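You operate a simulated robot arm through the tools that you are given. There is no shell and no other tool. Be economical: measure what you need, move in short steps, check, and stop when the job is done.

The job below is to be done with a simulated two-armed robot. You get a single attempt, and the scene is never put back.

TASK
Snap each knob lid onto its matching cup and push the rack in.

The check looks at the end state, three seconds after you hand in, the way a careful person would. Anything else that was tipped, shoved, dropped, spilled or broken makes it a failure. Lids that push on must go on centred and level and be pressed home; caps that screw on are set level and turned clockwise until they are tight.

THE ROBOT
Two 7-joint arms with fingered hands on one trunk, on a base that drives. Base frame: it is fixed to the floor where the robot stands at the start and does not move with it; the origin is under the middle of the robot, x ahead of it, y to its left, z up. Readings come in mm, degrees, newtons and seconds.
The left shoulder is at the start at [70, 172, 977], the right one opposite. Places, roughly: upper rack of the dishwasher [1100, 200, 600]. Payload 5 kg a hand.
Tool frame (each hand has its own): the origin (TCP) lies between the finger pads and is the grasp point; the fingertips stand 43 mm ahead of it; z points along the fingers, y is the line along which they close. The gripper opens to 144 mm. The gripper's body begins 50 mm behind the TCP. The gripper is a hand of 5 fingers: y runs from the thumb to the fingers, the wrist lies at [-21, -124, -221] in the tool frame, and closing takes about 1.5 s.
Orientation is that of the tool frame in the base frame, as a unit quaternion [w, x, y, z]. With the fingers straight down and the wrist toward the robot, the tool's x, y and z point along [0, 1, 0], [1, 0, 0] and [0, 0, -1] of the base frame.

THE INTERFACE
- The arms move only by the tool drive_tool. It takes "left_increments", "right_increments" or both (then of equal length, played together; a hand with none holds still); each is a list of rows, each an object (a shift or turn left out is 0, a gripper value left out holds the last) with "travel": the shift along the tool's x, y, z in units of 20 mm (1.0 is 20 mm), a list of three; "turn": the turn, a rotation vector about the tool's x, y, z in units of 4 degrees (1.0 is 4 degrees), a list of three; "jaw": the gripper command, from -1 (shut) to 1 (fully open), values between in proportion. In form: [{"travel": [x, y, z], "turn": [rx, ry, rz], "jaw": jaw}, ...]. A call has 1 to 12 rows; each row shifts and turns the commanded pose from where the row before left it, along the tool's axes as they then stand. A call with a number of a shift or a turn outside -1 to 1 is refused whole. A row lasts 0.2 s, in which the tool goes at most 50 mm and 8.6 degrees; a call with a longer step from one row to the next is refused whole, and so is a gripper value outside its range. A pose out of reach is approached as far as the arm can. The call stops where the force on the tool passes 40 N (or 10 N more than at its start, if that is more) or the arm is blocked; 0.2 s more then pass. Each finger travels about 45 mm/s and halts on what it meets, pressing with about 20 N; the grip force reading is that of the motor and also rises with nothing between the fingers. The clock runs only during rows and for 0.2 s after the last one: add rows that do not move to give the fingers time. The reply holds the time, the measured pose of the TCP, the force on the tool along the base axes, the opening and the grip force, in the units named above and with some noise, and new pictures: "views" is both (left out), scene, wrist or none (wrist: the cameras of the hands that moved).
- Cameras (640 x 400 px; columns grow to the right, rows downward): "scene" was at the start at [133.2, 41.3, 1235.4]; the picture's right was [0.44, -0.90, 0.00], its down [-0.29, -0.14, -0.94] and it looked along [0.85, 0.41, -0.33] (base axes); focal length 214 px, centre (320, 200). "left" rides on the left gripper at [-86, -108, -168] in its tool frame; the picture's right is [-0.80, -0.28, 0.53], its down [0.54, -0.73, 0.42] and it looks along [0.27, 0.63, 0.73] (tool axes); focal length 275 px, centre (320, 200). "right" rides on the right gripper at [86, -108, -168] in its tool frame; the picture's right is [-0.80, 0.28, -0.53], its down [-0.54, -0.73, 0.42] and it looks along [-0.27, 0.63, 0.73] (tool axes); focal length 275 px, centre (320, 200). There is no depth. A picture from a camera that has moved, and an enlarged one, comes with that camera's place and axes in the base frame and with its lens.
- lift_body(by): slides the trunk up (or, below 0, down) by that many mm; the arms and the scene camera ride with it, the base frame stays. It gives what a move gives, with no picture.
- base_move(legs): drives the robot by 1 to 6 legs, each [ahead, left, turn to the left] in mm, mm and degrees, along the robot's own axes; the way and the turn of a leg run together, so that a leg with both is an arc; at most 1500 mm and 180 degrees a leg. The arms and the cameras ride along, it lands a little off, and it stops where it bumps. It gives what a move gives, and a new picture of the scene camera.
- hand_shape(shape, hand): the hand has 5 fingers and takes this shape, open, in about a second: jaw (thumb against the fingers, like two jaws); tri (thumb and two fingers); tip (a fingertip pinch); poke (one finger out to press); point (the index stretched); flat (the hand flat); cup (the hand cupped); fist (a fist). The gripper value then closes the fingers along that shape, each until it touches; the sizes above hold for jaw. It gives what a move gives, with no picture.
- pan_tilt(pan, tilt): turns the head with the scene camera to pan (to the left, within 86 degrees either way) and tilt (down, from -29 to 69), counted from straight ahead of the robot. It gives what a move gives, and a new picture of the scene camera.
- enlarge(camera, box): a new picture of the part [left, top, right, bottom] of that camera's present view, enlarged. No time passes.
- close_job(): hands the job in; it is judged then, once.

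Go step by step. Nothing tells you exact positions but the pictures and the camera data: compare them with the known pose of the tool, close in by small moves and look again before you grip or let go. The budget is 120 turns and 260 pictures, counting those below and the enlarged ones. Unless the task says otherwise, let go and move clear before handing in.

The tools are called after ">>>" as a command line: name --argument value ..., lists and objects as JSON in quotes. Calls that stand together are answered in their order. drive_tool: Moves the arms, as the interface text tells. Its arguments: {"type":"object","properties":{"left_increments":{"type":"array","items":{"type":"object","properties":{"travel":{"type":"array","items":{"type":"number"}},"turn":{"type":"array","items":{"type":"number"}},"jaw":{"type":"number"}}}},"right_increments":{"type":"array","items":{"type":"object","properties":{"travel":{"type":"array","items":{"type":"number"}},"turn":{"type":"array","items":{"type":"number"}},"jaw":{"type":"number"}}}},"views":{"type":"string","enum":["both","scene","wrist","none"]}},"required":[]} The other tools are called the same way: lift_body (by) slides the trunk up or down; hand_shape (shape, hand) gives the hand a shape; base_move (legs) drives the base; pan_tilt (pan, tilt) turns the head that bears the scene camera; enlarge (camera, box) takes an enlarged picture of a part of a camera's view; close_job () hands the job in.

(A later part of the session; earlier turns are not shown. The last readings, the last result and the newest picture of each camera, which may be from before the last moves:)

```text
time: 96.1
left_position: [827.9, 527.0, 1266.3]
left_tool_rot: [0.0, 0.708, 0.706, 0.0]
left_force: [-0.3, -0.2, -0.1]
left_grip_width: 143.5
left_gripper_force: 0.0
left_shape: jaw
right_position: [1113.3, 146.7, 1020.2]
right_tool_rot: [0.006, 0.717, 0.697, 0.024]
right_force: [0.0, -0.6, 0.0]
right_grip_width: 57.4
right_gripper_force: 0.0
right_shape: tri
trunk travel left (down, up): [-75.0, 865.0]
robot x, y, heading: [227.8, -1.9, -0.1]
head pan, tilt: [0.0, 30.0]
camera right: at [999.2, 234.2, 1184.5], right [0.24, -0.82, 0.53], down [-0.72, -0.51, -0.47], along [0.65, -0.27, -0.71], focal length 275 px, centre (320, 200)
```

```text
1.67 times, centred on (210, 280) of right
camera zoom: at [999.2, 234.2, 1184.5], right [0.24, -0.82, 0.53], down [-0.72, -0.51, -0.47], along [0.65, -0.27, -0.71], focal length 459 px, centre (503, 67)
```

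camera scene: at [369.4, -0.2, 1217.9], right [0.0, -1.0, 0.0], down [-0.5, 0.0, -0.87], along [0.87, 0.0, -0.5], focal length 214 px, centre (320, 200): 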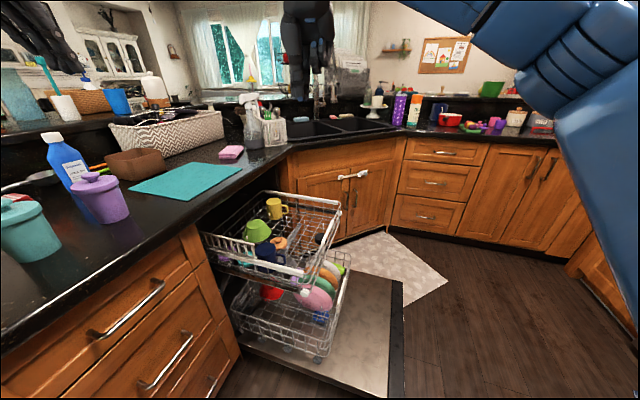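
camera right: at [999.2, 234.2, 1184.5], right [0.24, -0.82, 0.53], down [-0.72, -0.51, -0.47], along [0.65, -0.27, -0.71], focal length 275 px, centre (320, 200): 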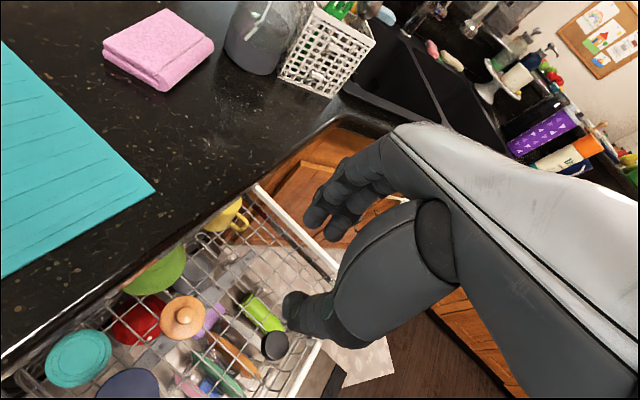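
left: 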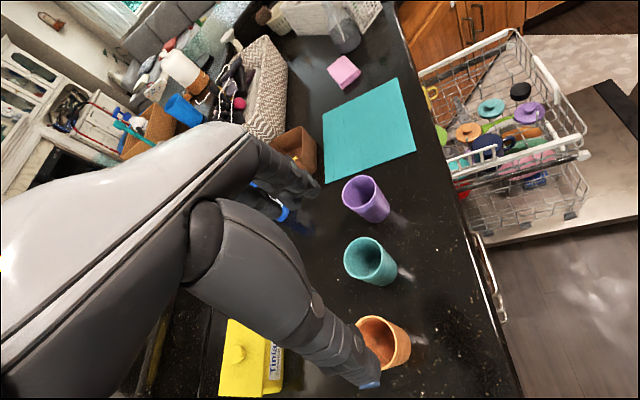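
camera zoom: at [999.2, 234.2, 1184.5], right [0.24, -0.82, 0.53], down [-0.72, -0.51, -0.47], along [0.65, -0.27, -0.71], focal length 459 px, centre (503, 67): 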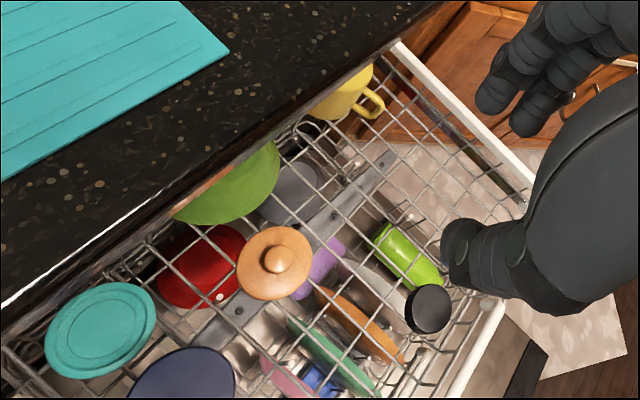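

The orange lid is at about [1118,190], with a tine beside it; a hand yaw of about +30° keeps clear of tine, mug and bowl. I turn, shift over it and descend.

>>> drive_tool --right_increments '[{"turn": [0.6, 0, -1]}, {"turn": [0, 0, -1]}, {"turn": [0, 0, -1]}, {"turn": [0, 0, -1]}, {"turn": [0, 0, -1]}, {"turn": [0, 0, -1]}, {"turn": [0, 0, -1]}, {"turn": [0, 0, -1]}, {"travel": [0.87, 0.645, 0]}, {"travel": [0.87, 0.645, 0]}, {"travel": [0, 0, 1]}, {"travel": [0, 0, 1]}]' --views "none"

>>> drive_tool --right_increments '[{"travel": [0, 0, 1]}, {"travel": [0, 0, 1]}, {"travel": [0, 0, 1]}, {"travel": [0, 0, 1]}, {"travel": [0, 0, 1]}, {"travel": [0, 0, 1]}, {"travel": [0, 0, 1]}, {"travel": [0, 0, 1]}, {"travel": [0, 0, 1]}, {"travel": [0, 0, 1]}, {}]' --views "wrist"

>>> enlarge --camera "scene" --box '[200, 170, 340, 280]'

```text
time: 98.7
left_position: [829.6, 529.9, 1264.4]
left_tool_rot: [0.0, 0.708, 0.707, 0.0]
left_force: [0.4, -0.3, 0.1]
left_grip_width: 144.0
left_gripper_force: 0.0
left_shape: jaw
right_position: [1116.2, 191.3, 978.2]
right_tool_rot: [-0.004, 0.497, 0.868, 0.009]
right_force: [1.1, 0.3, 0.3]
right_grip_width: 57.5
right_gripper_force: 0.0
right_shape: tri
trunk travel left (down, up): [-75.0, 865.0]
robot x, y, heading: [231.2, -3.3, -0.2]
head pan, tilt: [0.0, 30.0]
```

```text
time: 101.1
left_position: [827.8, 529.8, 1265.0]
left_tool_rot: [0.001, 0.707, 0.707, 0.0]
left_force: [-0.1, 0.1, -0.4]
left_grip_width: 143.8
left_gripper_force: 0.0
left_shape: jaw
right_position: [1116.4, 198.4, 778.5]
right_tool_rot: [-0.005, 0.495, 0.869, 0.011]
right_force: [-0.5, 0.6, 0.5]
right_grip_width: 57.4
right_gripper_force: 0.1
right_shape: tri
trunk travel left (down, up): [-75.0, 865.0]
robot x, y, heading: [233.3, 1.2, 0.3]
head pan, tilt: [0.0, 30.0]
camera right: at [978.0, 215.3, 945.7], right [0.65, -0.55, 0.52], down [-0.35, -0.83, -0.44], along [0.68, 0.11, -0.73], focal length 275 px, centre (320, 200)
```

right: 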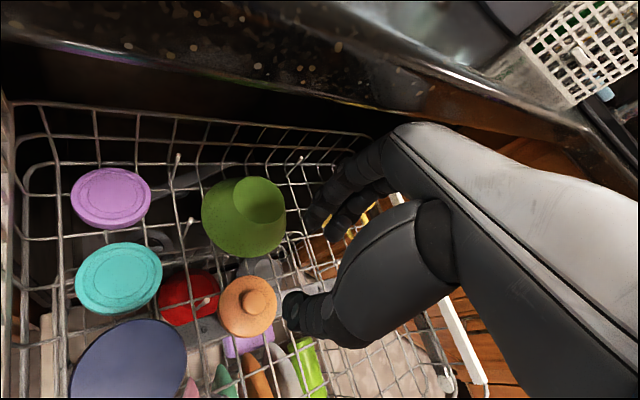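

```text
3.64 times, centred on (270, 225) of scene
camera zoom: at [369.0, 0.6, 1218.0], right [0.0, -1.0, 0.0], down [-0.5, 0.0, -0.87], along [0.87, 0.0, -0.5], focal length 780 px, centre (502, 109)
```

zoom: 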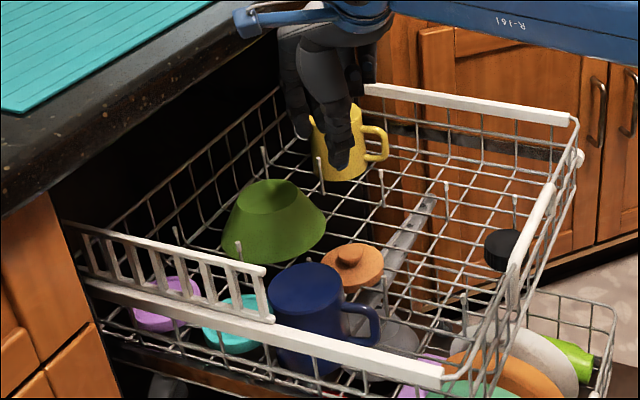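

The orange knob is at about [1124,190]; I correct by about [8,-10] mm and descend to just above it.

>>> drive_tool --right_increments '[{"travel": [-0.63, 0.09, 0]}, {"travel": [0, 0, 1]}, {"travel": [0, 0, 1]}, {"travel": [0, 0, 1]}, {"travel": [0, 0, 1]}, {"travel": [0, 0, 1]}, {}]' --views "none"

>>> enlarge --camera "right" --box '[180, 160, 420, 400]'

>>> enlarge --camera "scene" --box '[230, 180, 310, 260]'

```text
time: 102.7
left_position: [828.2, 528.8, 1265.5]
left_tool_rot: [0.0, 0.707, 0.707, -0.001]
left_force: [0.3, 1.1, -0.1]
left_grip_width: 143.7
left_gripper_force: 0.1
left_shape: jaw
right_position: [1126.1, 188.3, 678.0]
right_tool_rot: [-0.006, 0.497, 0.868, 0.01]
right_force: [-0.5, -0.6, -1.0]
right_grip_width: 57.3
right_gripper_force: 0.0
right_shape: tri
trunk travel left (down, up): [-75.0, 865.0]
robot x, y, heading: [226.8, 0.6, -0.1]
head pan, tilt: [0.0, 30.0]
```

```text
1.67 times, centred on (300, 280) of right
camera zoom: at [988.5, 206.3, 845.8], right [0.65, -0.55, 0.52], down [-0.35, -0.83, -0.44], along [0.68, 0.1, -0.73], focal length 459 px, centre (353, 67)
```

zoom: 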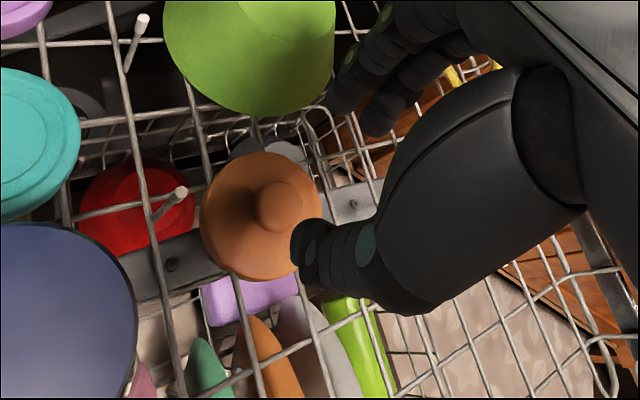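

```text
5.00 times, centred on (270, 220) of scene
camera zoom: at [369.0, 0.1, 1218.0], right [0.0, -1.0, 0.0], down [-0.5, 0.0, -0.87], along [0.87, 0.0, -0.5], focal length 1072 px, centre (570, 100)
```

zoom: 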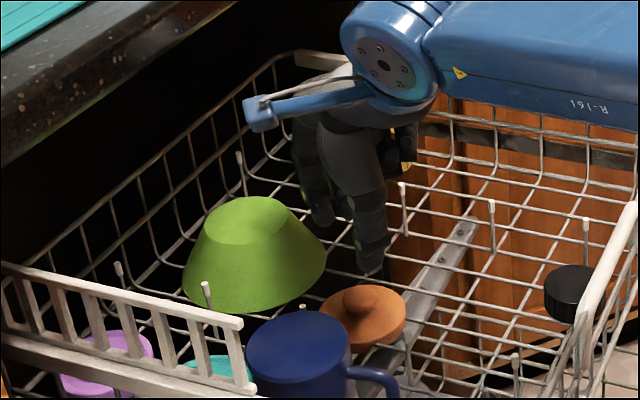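

>>> drive_tool --right_increments '[{"travel": [0, -0.2, 0.6]}, {"travel": [0, 0, 0.6]}, {"travel": [0, 0, 0.6]}, {}]' --views "none"

>>> enlarge --camera "right" --box '[200, 160, 400, 360]'

>>> enlarge --camera "scene" --box '[240, 190, 310, 260]'

```text
time: 103.7
left_position: [829.5, 527.7, 1265.7]
left_tool_rot: [0.0, 0.708, 0.706, 0.001]
left_force: [0.3, 0.1, 0.5]
left_grip_width: 143.6
left_gripper_force: 0.1
left_shape: jaw
right_position: [1121.8, 188.6, 644.0]
right_tool_rot: [-0.005, 0.497, 0.868, 0.01]
right_force: [-0.4, 1.3, 0.0]
right_grip_width: 57.5
right_gripper_force: 0.0
right_shape: tri
trunk travel left (down, up): [-75.0, 865.0]
robot x, y, heading: [228.9, 1.4, -0.1]
head pan, tilt: [0.0, 30.0]
```

```text
2.00 times, centred on (300, 260) of right
camera zoom: at [984.5, 206.2, 810.5], right [0.65, -0.55, 0.52], down [-0.35, -0.83, -0.44], along [0.68, 0.1, -0.73], focal length 551 px, centre (360, 80)
```

zoom: 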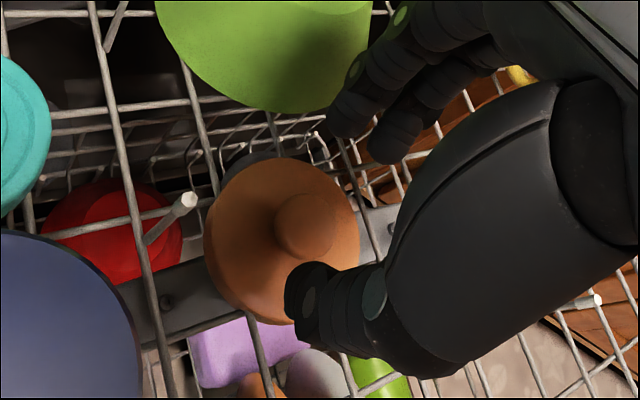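

```text
5.71 times, centred on (275, 225) of scene
camera zoom: at [369.1, 0.2, 1218.0], right [0.0, -1.0, 0.0], down [-0.5, 0.0, -0.87], along [0.87, 0.0, -0.5], focal length 1226 px, centre (577, 57)
```

zoom: 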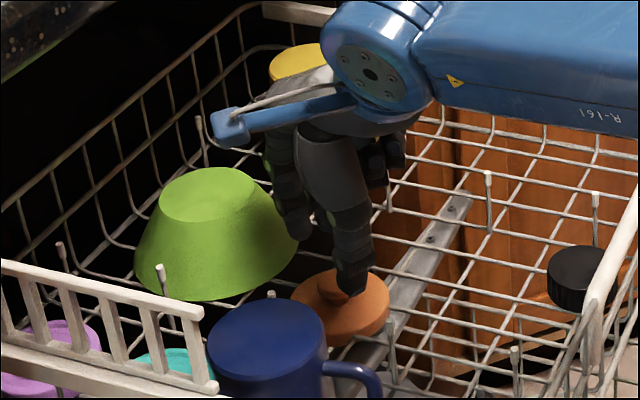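

In line. Down 31 mm and close.

>>> drive_tool --right_increments '[{"travel": [0, -0.08, 0.55]}, {"travel": [0, 0, 0.5]}, {"travel": [0, 0, 0.5]}, {}, {"jaw": -1}, {}, {}, {}, {}, {}]' --views "none"

>>> enlarge --camera "right" --box '[200, 160, 400, 360]'

```text
time: 105.9
left_position: [829.4, 528.0, 1265.2]
left_tool_rot: [0.0, 0.708, 0.706, 0.0]
left_force: [-0.5, -0.6, 0.5]
left_grip_width: 143.7
left_gripper_force: 0.1
left_shape: jaw
right_position: [1120.0, 188.3, 613.4]
right_tool_rot: [-0.005, 0.496, 0.868, 0.009]
right_force: [-0.7, -0.9, 0.0]
right_grip_width: 21.4
right_gripper_force: 20.4
right_shape: tri
trunk travel left (down, up): [-75.0, 865.0]
robot x, y, heading: [230.7, -2.0, 0.0]
head pan, tilt: [0.0, 30.0]
```

```text
2.00 times, centred on (300, 260) of right
camera zoom: at [982.9, 205.3, 780.0], right [0.65, -0.55, 0.52], down [-0.35, -0.83, -0.44], along [0.68, 0.1, -0.73], focal length 551 px, centre (360, 80)
```

zoom: 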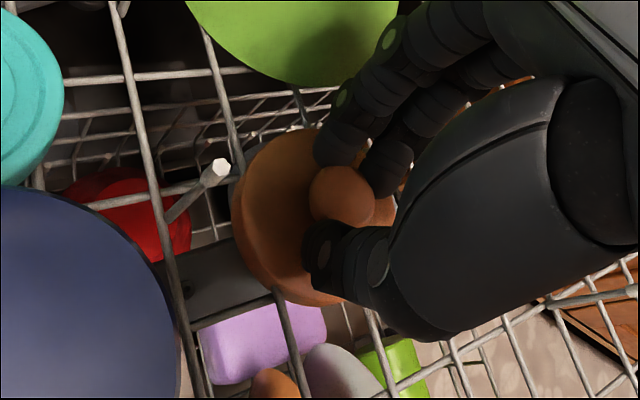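

Gripped. I lift straight a bit and check.

>>> drive_tool --right_increments '[{"travel": [0, 0, -0.5]}, {"travel": [0, 0, -0.5]}, {"travel": [0, 0, -1]}, {"travel": [0, 0, -1]}, {"travel": [0, 0, -1]}, {}]' --views "wrist"

```text
time: 107.3
left_position: [829.8, 527.9, 1264.2]
left_tool_rot: [0.0, 0.708, 0.706, 0.0]
left_force: [0.9, -0.7, 0.4]
left_grip_width: 143.8
left_gripper_force: 0.0
left_shape: jaw
right_position: [1119.8, 185.9, 690.5]
right_tool_rot: [-0.006, 0.497, 0.868, 0.01]
right_force: [0.1, 0.8, -0.1]
right_grip_width: 21.7
right_gripper_force: 19.1
right_shape: tri
trunk travel left (down, up): [-75.0, 865.0]
robot x, y, heading: [227.0, 2.7, 0.1]
head pan, tilt: [0.0, 30.0]
camera right: at [983.5, 203.2, 858.1], right [0.65, -0.55, 0.52], down [-0.35, -0.83, -0.44], along [0.68, 0.1, -0.73], focal length 275 px, centre (320, 200)
```

right: 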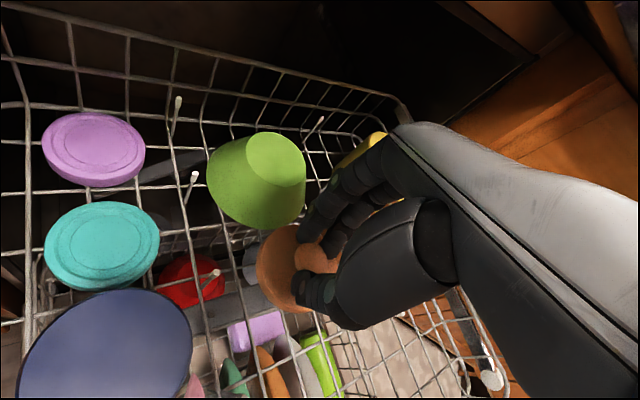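

Held well. I rise while drawing away from the counter edge, up to about z 1170.

>>> drive_tool --right_increments '[{"travel": [-0.35, -0.2, -1]}, {"travel": [-0.35, -0.2, -1]}, {"travel": [-0.35, -0.2, -1]}, {"travel": [-0.35, -0.2, -1]}, {"travel": [-0.35, -0.2, -1]}, {"travel": [-0.35, -0.2, -1]}, {"travel": [0, 0, -1]}, {"travel": [0, 0, -1]}, {"travel": [0, 0, -1]}, {"travel": [0, 0, -1]}, {"travel": [0, 0, -1]}, {"travel": [0, 0, -1]}]' --views "none"

>>> drive_tool --right_increments '[{"travel": [0, 0, -1]}, {"travel": [0, 0, -1]}, {"travel": [0, 0, -1]}, {"travel": [0, 0, -1]}, {"travel": [0, 0, -1]}, {"travel": [0, 0, -1]}, {"travel": [0, 0, -1]}, {"travel": [0, 0, -1]}, {"travel": [0, 0, -1]}, {"travel": [0, 0, -1]}, {"travel": [0, 0, -1]}, {"travel": [0, 0, -1]}]' --views "wrist"

```text
time: 109.9
left_position: [828.2, 527.9, 1266.5]
left_tool_rot: [-0.001, 0.708, 0.706, 0.0]
left_force: [-0.7, 0.3, -0.8]
left_grip_width: 143.8
left_gripper_force: 0.1
left_shape: jaw
right_position: [1120.1, 131.8, 932.3]
right_tool_rot: [-0.005, 0.497, 0.868, 0.009]
right_force: [-0.3, 0.5, -0.8]
right_grip_width: 21.5
right_gripper_force: 20.0
right_shape: tri
trunk travel left (down, up): [-75.0, 865.0]
robot x, y, heading: [228.9, 2.3, -0.4]
head pan, tilt: [0.0, 30.0]
```

```text
time: 112.5
left_position: [829.1, 529.7, 1265.7]
left_tool_rot: [0.0, 0.708, 0.706, -0.001]
left_force: [-0.2, 0.0, -0.1]
left_grip_width: 144.1
left_gripper_force: 0.1
left_shape: jaw
right_position: [1121.1, 127.1, 1172.1]
right_tool_rot: [-0.005, 0.497, 0.868, 0.008]
right_force: [-0.8, 0.1, 0.5]
right_grip_width: 21.3
right_gripper_force: 19.8
right_shape: tri
trunk travel left (down, up): [-75.0, 865.0]
robot x, y, heading: [231.8, -2.9, -0.0]
head pan, tilt: [0.0, 30.0]
camera right: at [982.9, 145.3, 1339.2], right [0.65, -0.55, 0.52], down [-0.35, -0.83, -0.44], along [0.68, 0.1, -0.73], focal length 275 px, centre (320, 200)
```

right: 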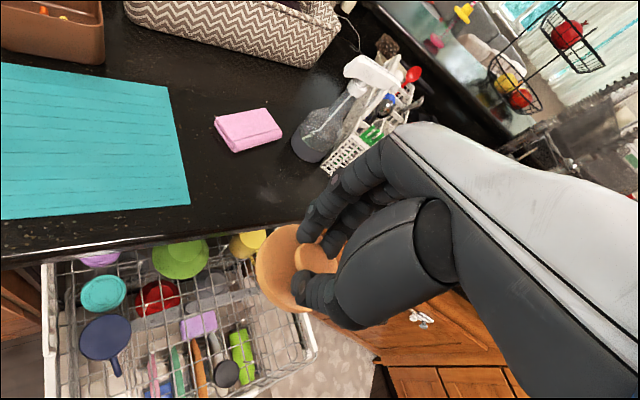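

I draw the lid in 200 mm and turn the base left 52° towards the orange cup.

>>> drive_tool --right_increments '[{"travel": [0.51, -0.86, 0]}, {"travel": [0.51, -0.86, 0]}, {"travel": [0.51, -0.86, 0]}, {"travel": [0.51, -0.86, 0]}, {"travel": [0.51, -0.86, 0]}, {"travel": [0.51, -0.86, 0]}, {"travel": [0.51, -0.86, 0]}, {"travel": [0.51, -0.86, 0]}, {"travel": [0.51, -0.86, 0]}, {"travel": [0.51, -0.86, 0]}]' --views "none"

>>> base_move --legs '[[0, 0, 50]]'

>>> enlarge --camera "right" --box '[120, 80, 440, 400]'

>>> enlarge --camera "scene" --box '[220, 100, 340, 210]'

```text
time: 114.7
left_position: [828.0, 528.8, 1266.9]
left_tool_rot: [0.0, 0.708, 0.706, 0.0]
left_force: [-0.2, 0.3, -0.5]
left_grip_width: 144.0
left_gripper_force: 0.1
left_shape: jaw
right_position: [920.0, 126.8, 1171.9]
right_tool_rot: [-0.006, 0.497, 0.868, 0.011]
right_force: [-0.6, 0.4, 0.2]
right_grip_width: 21.4
right_gripper_force: 20.2
right_shape: tri
trunk travel left (down, up): [-75.0, 865.0]
robot x, y, heading: [227.8, -2.9, 0.3]
head pan, tilt: [0.0, 30.0]
```

```text
time: 117.3
left_position: [211.3, 799.0, 1264.7]
left_tool_rot: [0.0, 0.344, 0.939, 0.0]
left_force: [-0.5, 0.0, -0.3]
left_grip_width: 143.8
left_gripper_force: 0.0
left_shape: jaw
right_position: [577.1, 610.7, 1170.5]
right_tool_rot: [-0.009, 0.084, 0.996, 0.007]
right_force: [0.2, 0.2, -0.1]
right_grip_width: 21.6
right_gripper_force: 20.0
right_shape: tri
trunk travel left (down, up): [-75.0, 865.0]
robot x, y, heading: [228.7, 1.2, 49.8]
head pan, tilt: [0.0, 30.0]
camera scene: at [318.9, 108.0, 1218.0], right [0.76, -0.65, 0.0], down [-0.32, -0.38, -0.87], along [0.56, 0.66, -0.5], focal length 214 px, centre (320, 200)
```

scene: 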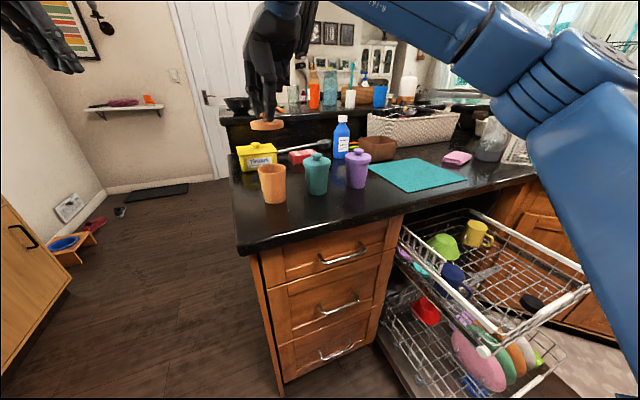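

```text
1.25 times, centred on (280, 240) of right
camera zoom: at [476.7, 518.3, 1338.3], right [0.84, 0.14, 0.52], down [0.41, -0.8, -0.44], along [0.36, 0.58, -0.73], focal length 344 px, centre (370, 150)
```

zoom: 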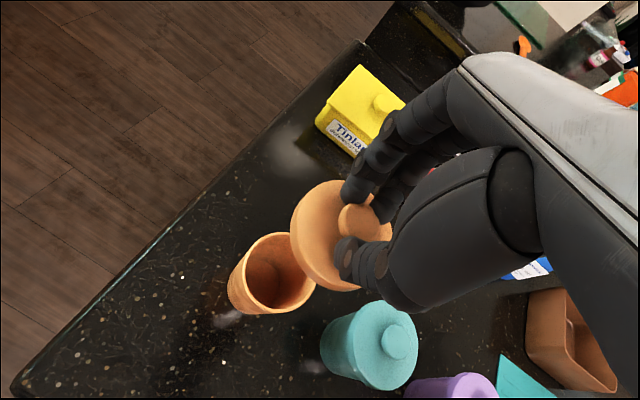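

```text
3.64 times, centred on (280, 155) of scene
camera zoom: at [318.9, 108.0, 1218.0], right [0.76, -0.65, 0.0], down [-0.32, -0.38, -0.87], along [0.56, 0.66, -0.5], focal length 780 px, centre (466, 364)
```

zoom: 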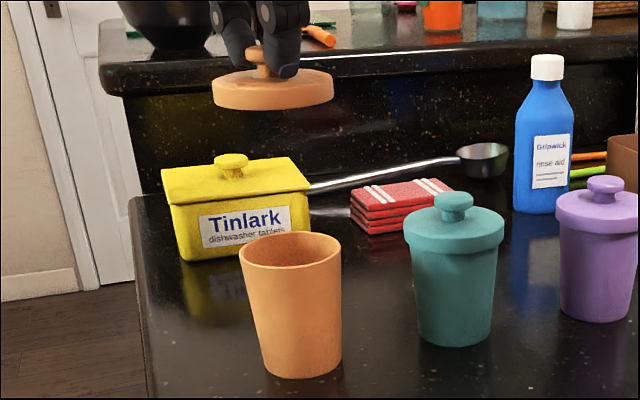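

Orange cup axis about [569.5,603]; lid about [568.5,609]. I move over and lower 80 mm.

>>> drive_tool --right_increments '[{"travel": [-0.1, -0.29, 0]}, {"travel": [0, 0, 1]}, {"travel": [0, 0, 1]}, {"travel": [0, 0, 1]}, {"travel": [0, 0, 1]}, {}]' --views "none"

>>> enlarge --camera "scene" --box '[250, 130, 300, 200]'

>>> enlarge --camera "right" --box '[180, 200, 360, 380]'

```text
time: 118.7
left_position: [210.7, 797.7, 1265.2]
left_tool_rot: [0.0, 0.344, 0.939, 0.0]
left_force: [-1.4, 0.3, -0.2]
left_grip_width: 143.4
left_gripper_force: 0.0
left_shape: jaw
right_position: [576.9, 606.7, 1091.4]
right_tool_rot: [-0.009, 0.086, 0.996, 0.006]
right_force: [-0.2, 0.3, -0.3]
right_grip_width: 21.2
right_gripper_force: 19.9
right_shape: tri
trunk travel left (down, up): [-75.0, 865.0]
robot x, y, heading: [227.0, -0.6, 49.7]
head pan, tilt: [0.0, 30.0]
```

```text
5.71 times, centred on (275, 165) of scene
camera zoom: at [318.9, 107.7, 1218.0], right [0.76, -0.65, 0.0], down [-0.32, -0.38, -0.87], along [0.56, 0.66, -0.5], focal length 1226 px, centre (577, 400)
```

zoom: 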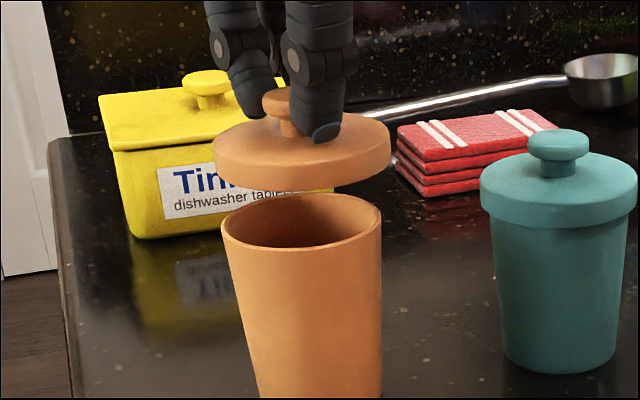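

```text
2.22 times, centred on (270, 290) of right
camera zoom: at [476.9, 512.5, 1258.7], right [0.84, 0.14, 0.52], down [0.41, -0.8, -0.44], along [0.36, 0.58, -0.73], focal length 612 px, centre (431, 0)
```

zoom: 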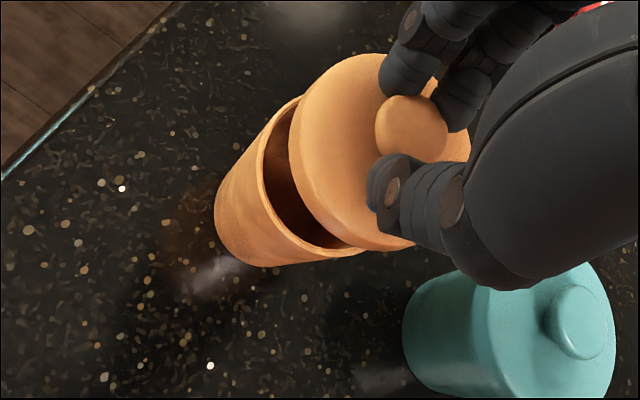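

The lid is a few mm too far right and too far away; I shift by about [-6.7,-2.2] mm and lower 12 mm.

>>> drive_tool --right_increments '[{"travel": [0.31, -0.165, 0]}, {"travel": [0, 0, 0.6]}, {}]' --views "none"

>>> enlarge --camera "scene" --box '[250, 140, 300, 200]'

>>> enlarge --camera "right" --box '[180, 210, 340, 350]'

```text
time: 119.5
left_position: [211.4, 799.4, 1265.9]
left_tool_rot: [0.001, 0.344, 0.939, 0.0]
left_force: [-0.8, 0.0, 0.0]
left_grip_width: 143.6
left_gripper_force: 0.0
left_shape: jaw
right_position: [570.8, 603.1, 1079.1]
right_tool_rot: [-0.008, 0.085, 0.996, 0.006]
right_force: [0.0, -0.1, -0.3]
right_grip_width: 21.3
right_gripper_force: 20.3
right_shape: tri
trunk travel left (down, up): [-75.0, 865.0]
robot x, y, heading: [232.1, -1.1, 49.8]
head pan, tilt: [0.0, 30.0]
```

```text
6.67 times, centred on (275, 170) of scene
camera zoom: at [318.9, 107.7, 1218.0], right [0.76, -0.65, 0.0], down [-0.32, -0.38, -0.87], along [0.56, 0.66, -0.5], focal length 1430 px, centre (620, 400)
```

zoom: 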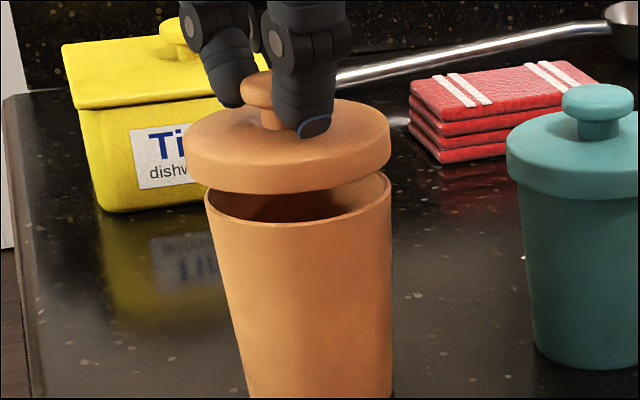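

```text
2.86 times, centred on (260, 280) of right
camera zoom: at [469.1, 510.7, 1246.4], right [0.84, 0.14, 0.52], down [0.41, -0.8, -0.44], along [0.36, 0.58, -0.73], focal length 786 px, centre (491, -29)
```

zoom: 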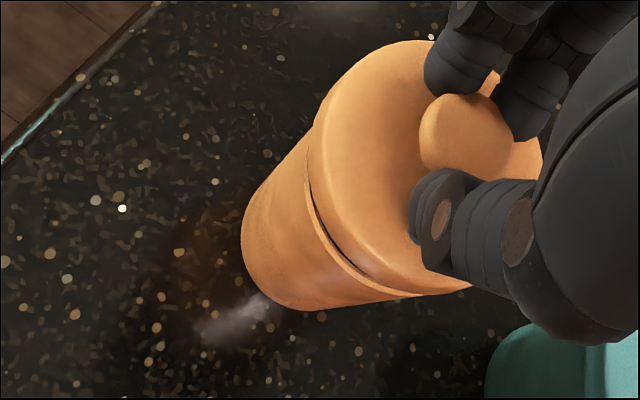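

Nearly right; 1.8 mm to the right and 10 mm lower.

>>> drive_tool --right_increments '[{"travel": [-0.08, -0.05, 0]}, {"travel": [0, 0, 0.5]}, {}]' --views "none"

>>> enlarge --camera "scene" --box '[250, 140, 300, 200]'

>>> enlarge --camera "right" --box '[180, 210, 340, 350]'

```text
time: 120.3
left_position: [211.6, 798.4, 1264.7]
left_tool_rot: [0.0, 0.344, 0.939, 0.0]
left_force: [0.0, 0.7, 0.2]
left_grip_width: 143.8
left_gripper_force: 0.0
left_shape: jaw
right_position: [571.0, 602.9, 1069.3]
right_tool_rot: [-0.009, 0.085, 0.996, 0.008]
right_force: [-0.6, -0.2, 0.0]
right_grip_width: 21.2
right_gripper_force: 20.0
right_shape: tri
trunk travel left (down, up): [-75.0, 865.0]
robot x, y, heading: [229.9, -1.3, 49.8]
head pan, tilt: [0.0, 30.0]
```

```text
6.67 times, centred on (275, 170) of scene
camera zoom: at [319.1, 107.7, 1218.0], right [0.76, -0.65, 0.0], down [-0.32, -0.38, -0.87], along [0.56, 0.66, -0.5], focal length 1430 px, centre (620, 400)
```

zoom: 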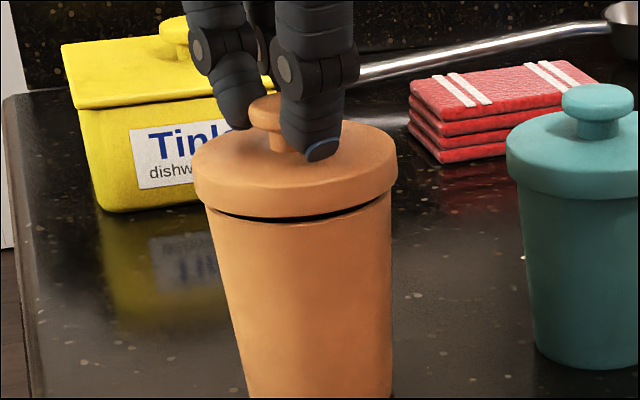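

```text
2.86 times, centred on (260, 280) of right
camera zoom: at [471.0, 510.0, 1236.7], right [0.84, 0.14, 0.52], down [0.41, -0.8, -0.44], along [0.36, 0.58, -0.73], focal length 786 px, centre (491, -29)
```

zoom: 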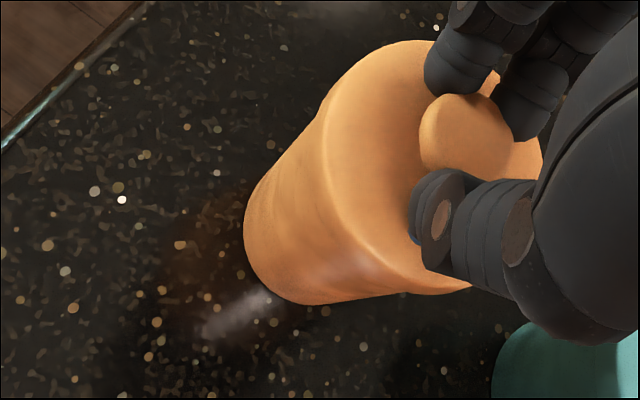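

Aligned. I lower onto the rim.

>>> drive_tool --right_increments '[{"travel": [0, 0, 0.25]}, {"travel": [0, 0, 0.25]}, {}]' --views "none"

>>> enlarge --camera "scene" --box '[250, 140, 300, 200]'

>>> enlarge --camera "right" --box '[180, 210, 340, 350]'

```text
time: 121.1
left_position: [211.7, 798.7, 1263.8]
left_tool_rot: [0.0, 0.343, 0.939, 0.0]
left_force: [0.2, -1.0, -0.2]
left_grip_width: 143.9
left_gripper_force: 0.0
left_shape: jaw
right_position: [571.3, 603.2, 1057.8]
right_tool_rot: [-0.009, 0.085, 0.996, 0.007]
right_force: [1.0, -0.7, -0.5]
right_grip_width: 21.2
right_gripper_force: 19.6
right_shape: tri
trunk travel left (down, up): [-75.0, 865.0]
robot x, y, heading: [230.6, -0.5, 49.7]
head pan, tilt: [0.0, 30.0]
```

```text
6.67 times, centred on (275, 170) of scene
camera zoom: at [319.2, 107.9, 1217.9], right [0.76, -0.65, 0.0], down [-0.32, -0.38, -0.87], along [0.56, 0.66, -0.5], focal length 1430 px, centre (620, 400)
```

zoom: 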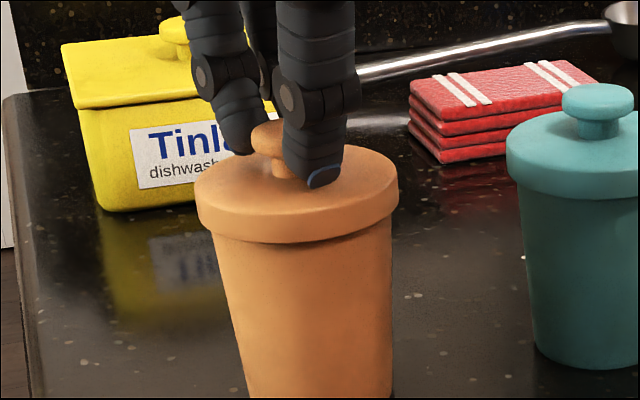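

```text
2.86 times, centred on (260, 280) of right
camera zoom: at [470.6, 510.1, 1226.2], right [0.84, 0.14, 0.52], down [0.41, -0.8, -0.44], along [0.36, 0.58, -0.73], focal length 786 px, centre (491, -29)
```

zoom: 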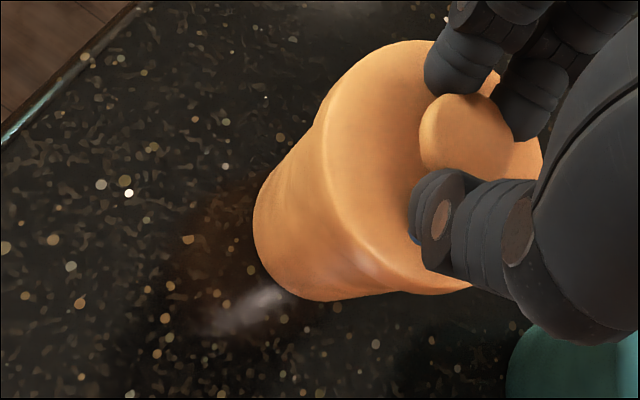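

The skirt is over the rim with no side force. I press down to seat it.

>>> drive_tool --right_increments '[{"travel": [0, 0, 0.2]}, {"travel": [0, 0, 0.2]}, {"travel": [0, 0, 0.2]}, {"travel": [0, 0, 0.2]}, {"travel": [0, 0, 0.2]}]' --views "none"

>>> drive_tool --right_increments '[{"jaw": -0.2}, {}, {}, {"travel": [0, 0, -1]}, {"travel": [0, 0, -1]}, {"travel": [0, 0, -1]}, {"travel": [0, 0, -1]}, {}]' --views "none"

>>> enlarge --camera "scene" --box '[250, 140, 300, 200]'

>>> enlarge --camera "right" --box '[160, 180, 340, 340]'

```text
time: 122.0
left_position: [211.7, 798.8, 1266.0]
left_tool_rot: [0.0, 0.344, 0.939, 0.0]
left_force: [0.2, 0.2, -1.2]
left_grip_width: 144.1
left_gripper_force: 0.0
left_shape: jaw
right_position: [570.9, 602.1, 1055.2]
right_tool_rot: [-0.01, 0.085, 0.996, 0.014]
right_force: [-1.2, -5.0, 21.2]
right_grip_width: 22.8
right_gripper_force: 19.4
right_shape: tri
trunk travel left (down, up): [-75.0, 865.0]
robot x, y, heading: [230.7, -4.7, 49.8]
head pan, tilt: [0.0, 30.0]
stopped in row 4 (right hand): the force on the tool passed its limit (the readings are from after the stop); the commanded pose is now the measured one
```

```text
time: 123.8
left_position: [211.8, 799.3, 1264.9]
left_tool_rot: [0.0, 0.344, 0.939, 0.0]
left_force: [0.5, 0.4, 0.2]
left_grip_width: 143.8
left_gripper_force: 0.1
left_shape: jaw
right_position: [575.4, 603.5, 1130.8]
right_tool_rot: [-0.01, 0.086, 0.996, 0.011]
right_force: [-0.2, 0.5, 0.2]
right_grip_width: 57.3
right_gripper_force: 0.0
right_shape: tri
trunk travel left (down, up): [-75.0, 865.0]
robot x, y, heading: [230.8, 1.0, 49.6]
head pan, tilt: [0.0, 30.0]
```

```text
6.67 times, centred on (275, 170) of scene
camera zoom: at [319.6, 108.2, 1217.8], right [0.76, -0.65, 0.0], down [-0.32, -0.38, -0.87], along [0.56, 0.66, -0.5], focal length 1430 px, centre (620, 400)
```

zoom: 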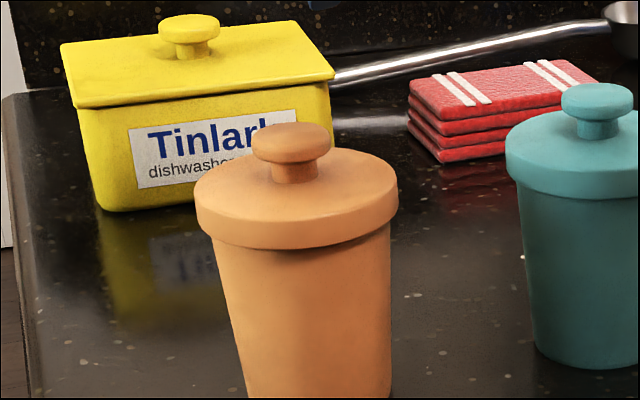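

```text
2.50 times, centred on (250, 260) of right
camera zoom: at [473.5, 509.5, 1297.9], right [0.84, 0.13, 0.52], down [0.4, -0.8, -0.45], along [0.36, 0.59, -0.72], focal length 688 px, centre (495, 50)
```

zoom: 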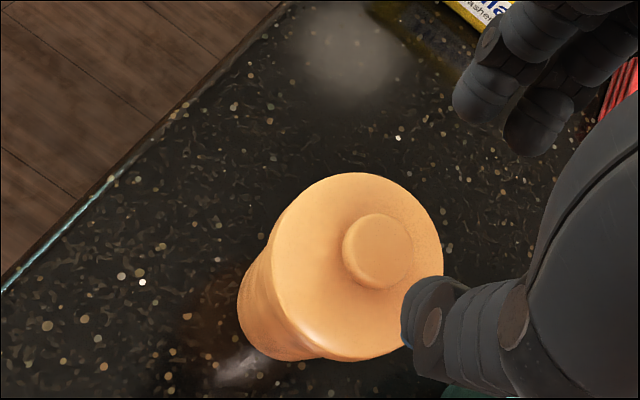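

It sits centred and level. Again a final press on the knob with closed fingertips.

>>> drive_tool --right_increments '[{"travel": [0.2, 0, 0], "jaw": -1}, {}, {}, {}, {}, {}, {"travel": [0, 0, 1]}, {"travel": [0, 0, 1]}, {}]' --views "none"

>>> enlarge --camera "scene" --box '[250, 120, 310, 200]'

>>> enlarge --camera "right" --box '[180, 180, 340, 340]'

```text
time: 125.8
left_position: [212.0, 799.2, 1264.7]
left_tool_rot: [0.001, 0.344, 0.939, 0.0]
left_force: [-1.2, -0.1, -0.4]
left_grip_width: 143.8
left_gripper_force: 0.0
left_shape: jaw
right_position: [568.9, 602.9, 1092.1]
right_tool_rot: [-0.01, 0.085, 0.996, 0.011]
right_force: [-0.1, 0.1, -0.3]
right_grip_width: 0.0
right_gripper_force: 20.0
right_shape: tri
trunk travel left (down, up): [-75.0, 865.0]
robot x, y, heading: [230.6, -0.7, 49.8]
head pan, tilt: [0.0, 30.0]
```

```text
5.00 times, centred on (280, 160) of scene
camera zoom: at [319.0, 107.7, 1218.0], right [0.76, -0.65, 0.0], down [-0.32, -0.38, -0.87], along [0.56, 0.66, -0.5], focal length 1072 px, centre (520, 400)
```

zoom: 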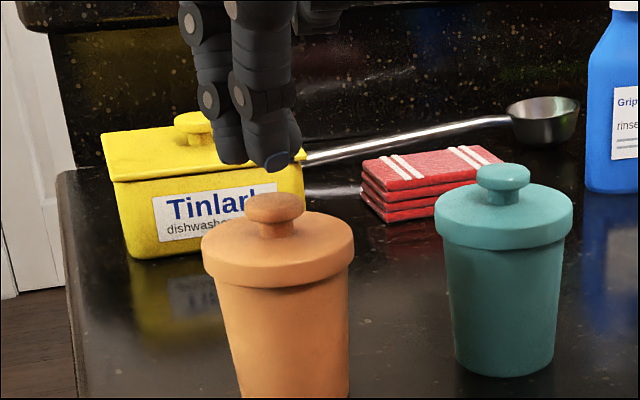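

```text
2.50 times, centred on (260, 260) of right
camera zoom: at [468.3, 509.3, 1257.8], right [0.84, 0.13, 0.52], down [0.4, -0.8, -0.45], along [0.36, 0.59, -0.72], focal length 688 px, centre (470, 50)
```

zoom: 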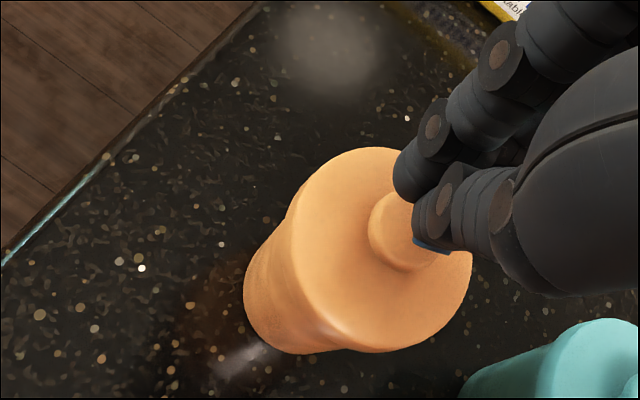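

>>> drive_tool --right_increments '[{"travel": [-0.065, 0.2, 0.5]}, {"travel": [0, 0, 0.4]}, {"travel": [0, 0, 0.2]}, {"travel": [0, 0, 0.15]}, {"travel": [0, 0, 0.15]}, {"travel": [0, 0, 0.15]}, {"travel": [0, 0, 0.15]}]' --views "none"

>>> enlarge --camera "scene" --box '[250, 120, 310, 200]'

```text
time: 127.0
left_position: [211.6, 798.5, 1264.2]
left_tool_rot: [0.0, 0.344, 0.939, 0.0]
left_force: [0.1, 0.1, 0.0]
left_grip_width: 143.5
left_gripper_force: 0.1
left_shape: jaw
right_position: [570.4, 608.0, 1073.8]
right_tool_rot: [-0.011, 0.085, 0.996, 0.019]
right_force: [-1.1, -2.7, 18.4]
right_grip_width: 0.0
right_gripper_force: 20.4
right_shape: tri
trunk travel left (down, up): [-75.0, 865.0]
robot x, y, heading: [226.9, 2.2, 49.8]
head pan, tilt: [0.0, 30.0]
stopped in row 5 (right hand): the force on the tool passed its limit (the readings are from after the stop); the commanded pose is now the measured one
```

```text
5.00 times, centred on (280, 160) of scene
camera zoom: at [319.0, 107.3, 1217.8], right [0.76, -0.65, 0.0], down [-0.32, -0.38, -0.87], along [0.56, 0.66, -0.5], focal length 1072 px, centre (520, 400)
```

zoom: 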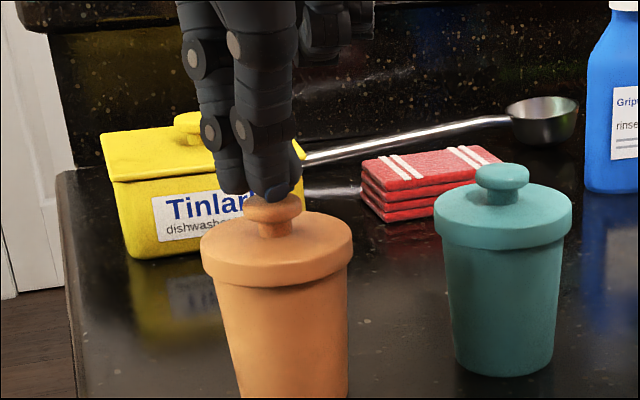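

All three lids are home at the same height. Now the rack: I raise the hand, turn back, and set the hand up (closed) to push the rack's front rail.

>>> drive_tool --right_increments '[{"travel": [0, 0, -1]}, {"travel": [0, 0, -1]}, {"travel": [0, 0, -1]}, {"travel": [0, 0, -1]}, {"travel": [0, 0, -1]}, {"travel": [0, 0, -1]}, {"travel": [0, 0, -1]}, {"travel": [0, 0, -1]}]' --views "none"

>>> base_move --legs '[[0, 0, -55]]'

>>> hand_shape --shape "jaw" --hand "right"

>>> pan_tilt --pan 10 --tilt 40

```text
time: 128.8
left_position: [211.6, 799.3, 1265.9]
left_tool_rot: [0.0, 0.343, 0.939, 0.0]
left_force: [0.5, -1.1, -1.4]
left_grip_width: 143.6
left_gripper_force: 0.2
left_shape: jaw
right_position: [572.9, 602.6, 1232.2]
right_tool_rot: [-0.01, 0.085, 0.996, 0.016]
right_force: [-0.1, -0.9, 0.3]
right_grip_width: 0.2
right_gripper_force: 20.5
right_shape: tri
trunk travel left (down, up): [-75.0, 865.0]
robot x, y, heading: [228.4, -2.3, 49.7]
head pan, tilt: [0.0, 30.0]
```

```text
time: 131.6
left_position: [868.9, 479.5, 1266.0]
left_tool_rot: [0.0, 0.734, 0.679, 0.0]
left_force: [0.3, -0.3, 0.8]
left_grip_width: 143.7
left_gripper_force: 0.0
left_shape: jaw
right_position: [919.2, 72.3, 1230.3]
right_tool_rot: [-0.002, 0.531, 0.847, 0.019]
right_force: [0.8, 0.4, 0.6]
right_grip_width: 0.0
right_gripper_force: 19.7
right_shape: tri
trunk travel left (down, up): [-75.0, 865.0]
robot x, y, heading: [228.4, 1.7, -4.6]
head pan, tilt: [0.0, 30.0]
camera scene: at [369.0, -11.0, 1217.9], right [-0.08, -1.0, 0.0], down [-0.5, 0.04, -0.87], along [0.86, -0.07, -0.5], focal length 214 px, centre (320, 200)
```

scene: 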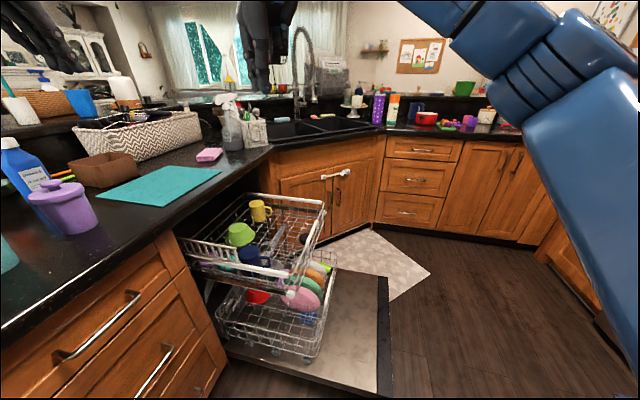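

```text
time: 132.5
left_position: [867.6, 480.8, 1264.3]
left_tool_rot: [0.0, 0.734, 0.679, 0.0]
left_force: [0.9, 0.7, -1.0]
left_grip_width: 143.6
left_gripper_force: 0.2
left_shape: jaw
right_position: [919.7, 73.0, 1231.9]
right_tool_rot: [-0.001, 0.53, 0.848, 0.018]
right_force: [-0.7, 0.1, -0.4]
right_grip_width: 143.7
right_gripper_force: 0.0
right_shape: jaw
trunk travel left (down, up): [-75.0, 865.0]
robot x, y, heading: [227.9, -0.5, -4.5]
head pan, tilt: [0.0, 30.0]
```

```text
time: 133.2
left_position: [868.2, 479.9, 1264.7]
left_tool_rot: [-0.001, 0.734, 0.679, -0.001]
left_force: [0.2, 0.7, -0.8]
left_grip_width: 143.6
left_gripper_force: 0.0
left_shape: jaw
right_position: [920.2, 72.9, 1231.3]
right_tool_rot: [-0.001, 0.53, 0.848, 0.018]
right_force: [0.3, -1.1, 0.5]
right_grip_width: 143.7
right_gripper_force: 0.1
right_shape: jaw
trunk travel left (down, up): [-75.0, 865.0]
robot x, y, heading: [228.6, -0.4, -4.5]
head pan, tilt: [10.0, 40.0]
camera scene: at [363.4, 4.5, 1202.6], right [0.09, -1.0, 0.0], down [-0.64, -0.06, -0.77], along [0.76, 0.07, -0.64], focal length 214 px, centre (320, 200)
```

scene: 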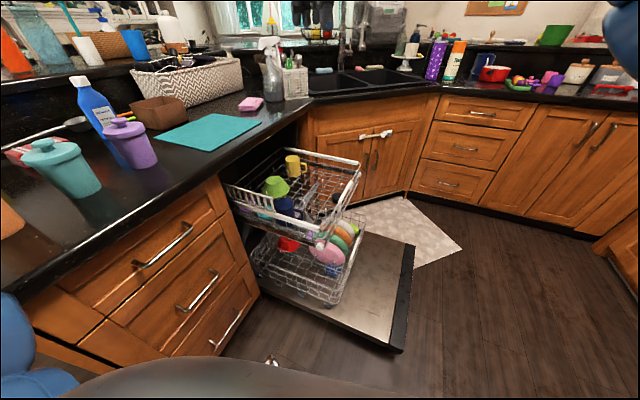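

I take a close look at the rack front.

>>> enlarge --camera "scene" --box '[210, 130, 380, 320]'

>>> enlarge --camera "right" --box '[0, 0, 640, 400]'

```text
2.11 times, centred on (295, 225) of scene
camera zoom: at [363.4, 4.5, 1202.6], right [0.09, -1.0, 0.0], down [-0.64, -0.06, -0.77], along [0.76, 0.07, -0.64], focal length 452 px, centre (373, 147)
```

zoom: 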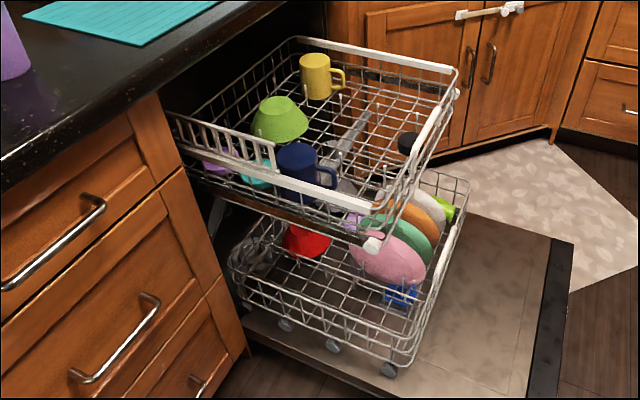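

```text
1.00 times, centred on (320, 200) of right
camera zoom: at [781.6, 99.3, 1396.8], right [0.59, -0.61, 0.52], down [-0.41, -0.79, -0.46], along [0.69, 0.06, -0.72], focal length 275 px, centre (320, 200)
```

zoom: 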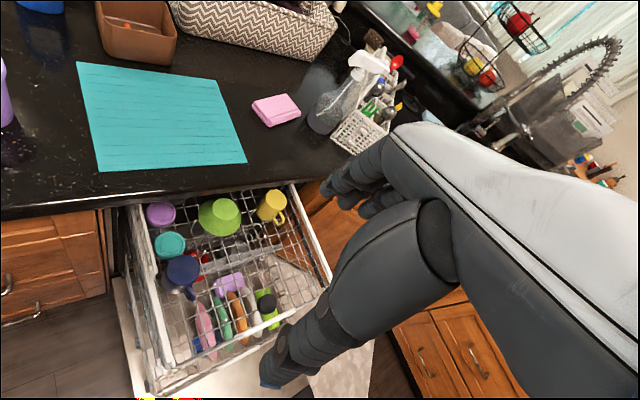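

The front rail runs from about [839,50] to [1208,-101] at z≈680. I turn the closed hand to face the push direction and bring it in front of the rack.

>>> drive_tool --right_increments '[{"turn": [0, 0, -1], "jaw": -1}, {"turn": [0, 0, -1]}, {"turn": [0, 0, -1]}, {"turn": [0, 0, -1]}, {"turn": [0, 0, -1]}, {"turn": [0, 0, -1]}, {"turn": [0, 0, -1]}, {"turn": [0, 0, -1]}, {"turn": [0, 0, -1]}, {"turn": [0, 0, -1]}, {"turn": [0, 0, -1]}]' --views "none"

>>> drive_tool --right_increments '[{"travel": [-0.98, -0.93, 0.5]}, {"travel": [-0.98, -0.93, 0.5]}, {"travel": [-0.98, -0.93, 0.5]}, {"travel": [-0.98, -0.93, 0.5]}, {"travel": [-0.98, -0.93, 0.5]}, {"travel": [-0.98, -0.93, 0.5]}, {"travel": [-0.98, -0.93, 0.5]}, {"travel": [-0.98, -0.93, 0.5]}, {"travel": [0, 0, 1]}, {"travel": [0, 0, 1]}, {"travel": [0, 0, 1]}, {"travel": [0, 0, 1]}]' --views "both"

```text
time: 135.6
left_position: [867.2, 480.6, 1265.4]
left_tool_rot: [0.0, 0.734, 0.679, 0.001]
left_force: [0.6, 0.0, -0.4]
left_grip_width: 143.8
left_gripper_force: 0.1
left_shape: jaw
right_position: [921.0, 71.8, 1231.7]
right_tool_rot: [0.003, 0.31, 0.951, 0.019]
right_force: [0.2, -0.5, 0.4]
right_grip_width: 0.0
right_gripper_force: 20.3
right_shape: jaw
right hand out of reach, approached as far as the arm can: row 8, 9, 10, 11
trunk travel left (down, up): [-75.0, 865.0]
robot x, y, heading: [233.0, -1.3, -4.6]
head pan, tilt: [10.0, 40.0]
```

```text
time: 138.2
left_position: [868.3, 480.8, 1265.3]
left_tool_rot: [0.0, 0.734, 0.679, 0.0]
left_force: [-0.1, -0.5, 0.7]
left_grip_width: 143.7
left_gripper_force: 0.0
left_shape: jaw
right_position: [938.4, -0.8, 1118.3]
right_tool_rot: [0.003, 0.31, 0.951, 0.018]
right_force: [-1.2, 0.3, 0.9]
right_grip_width: 0.0
right_gripper_force: 20.2
right_shape: jaw
right hand out of reach, approached as far as the arm can: row 4, 5, 6, 7, 8
trunk travel left (down, up): [-75.0, 865.0]
robot x, y, heading: [227.8, 0.0, -4.5]
head pan, tilt: [10.0, 40.0]
camera scene: at [363.8, 4.4, 1202.6], right [0.1, -1.0, 0.0], down [-0.64, -0.06, -0.77], along [0.76, 0.07, -0.64], focal length 214 px, centre (320, 200)
camera right: at [800.7, -41.5, 1282.4], right [0.8, -0.26, 0.54], down [0.02, -0.89, -0.45], along [0.6, 0.37, -0.71], focal length 275 px, centre (320, 200)
```

scene: 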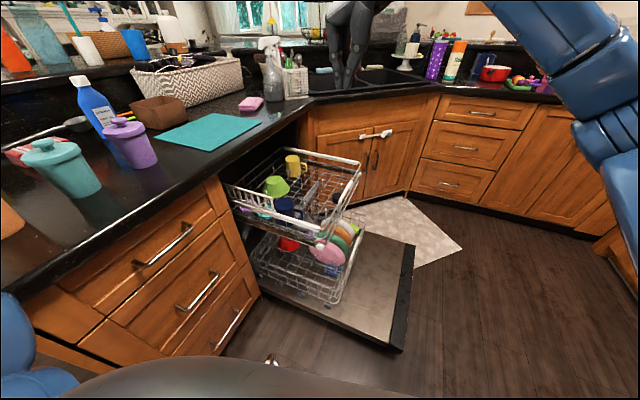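
right: 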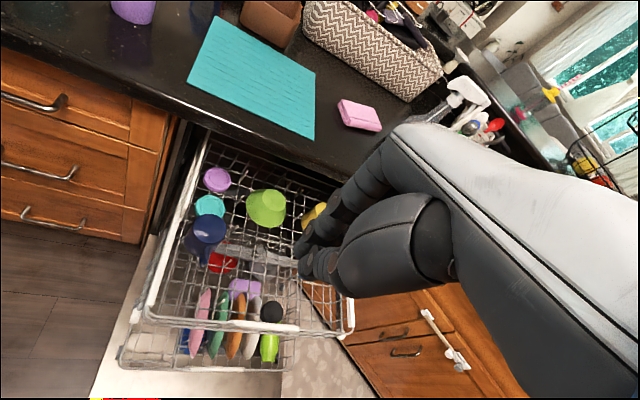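

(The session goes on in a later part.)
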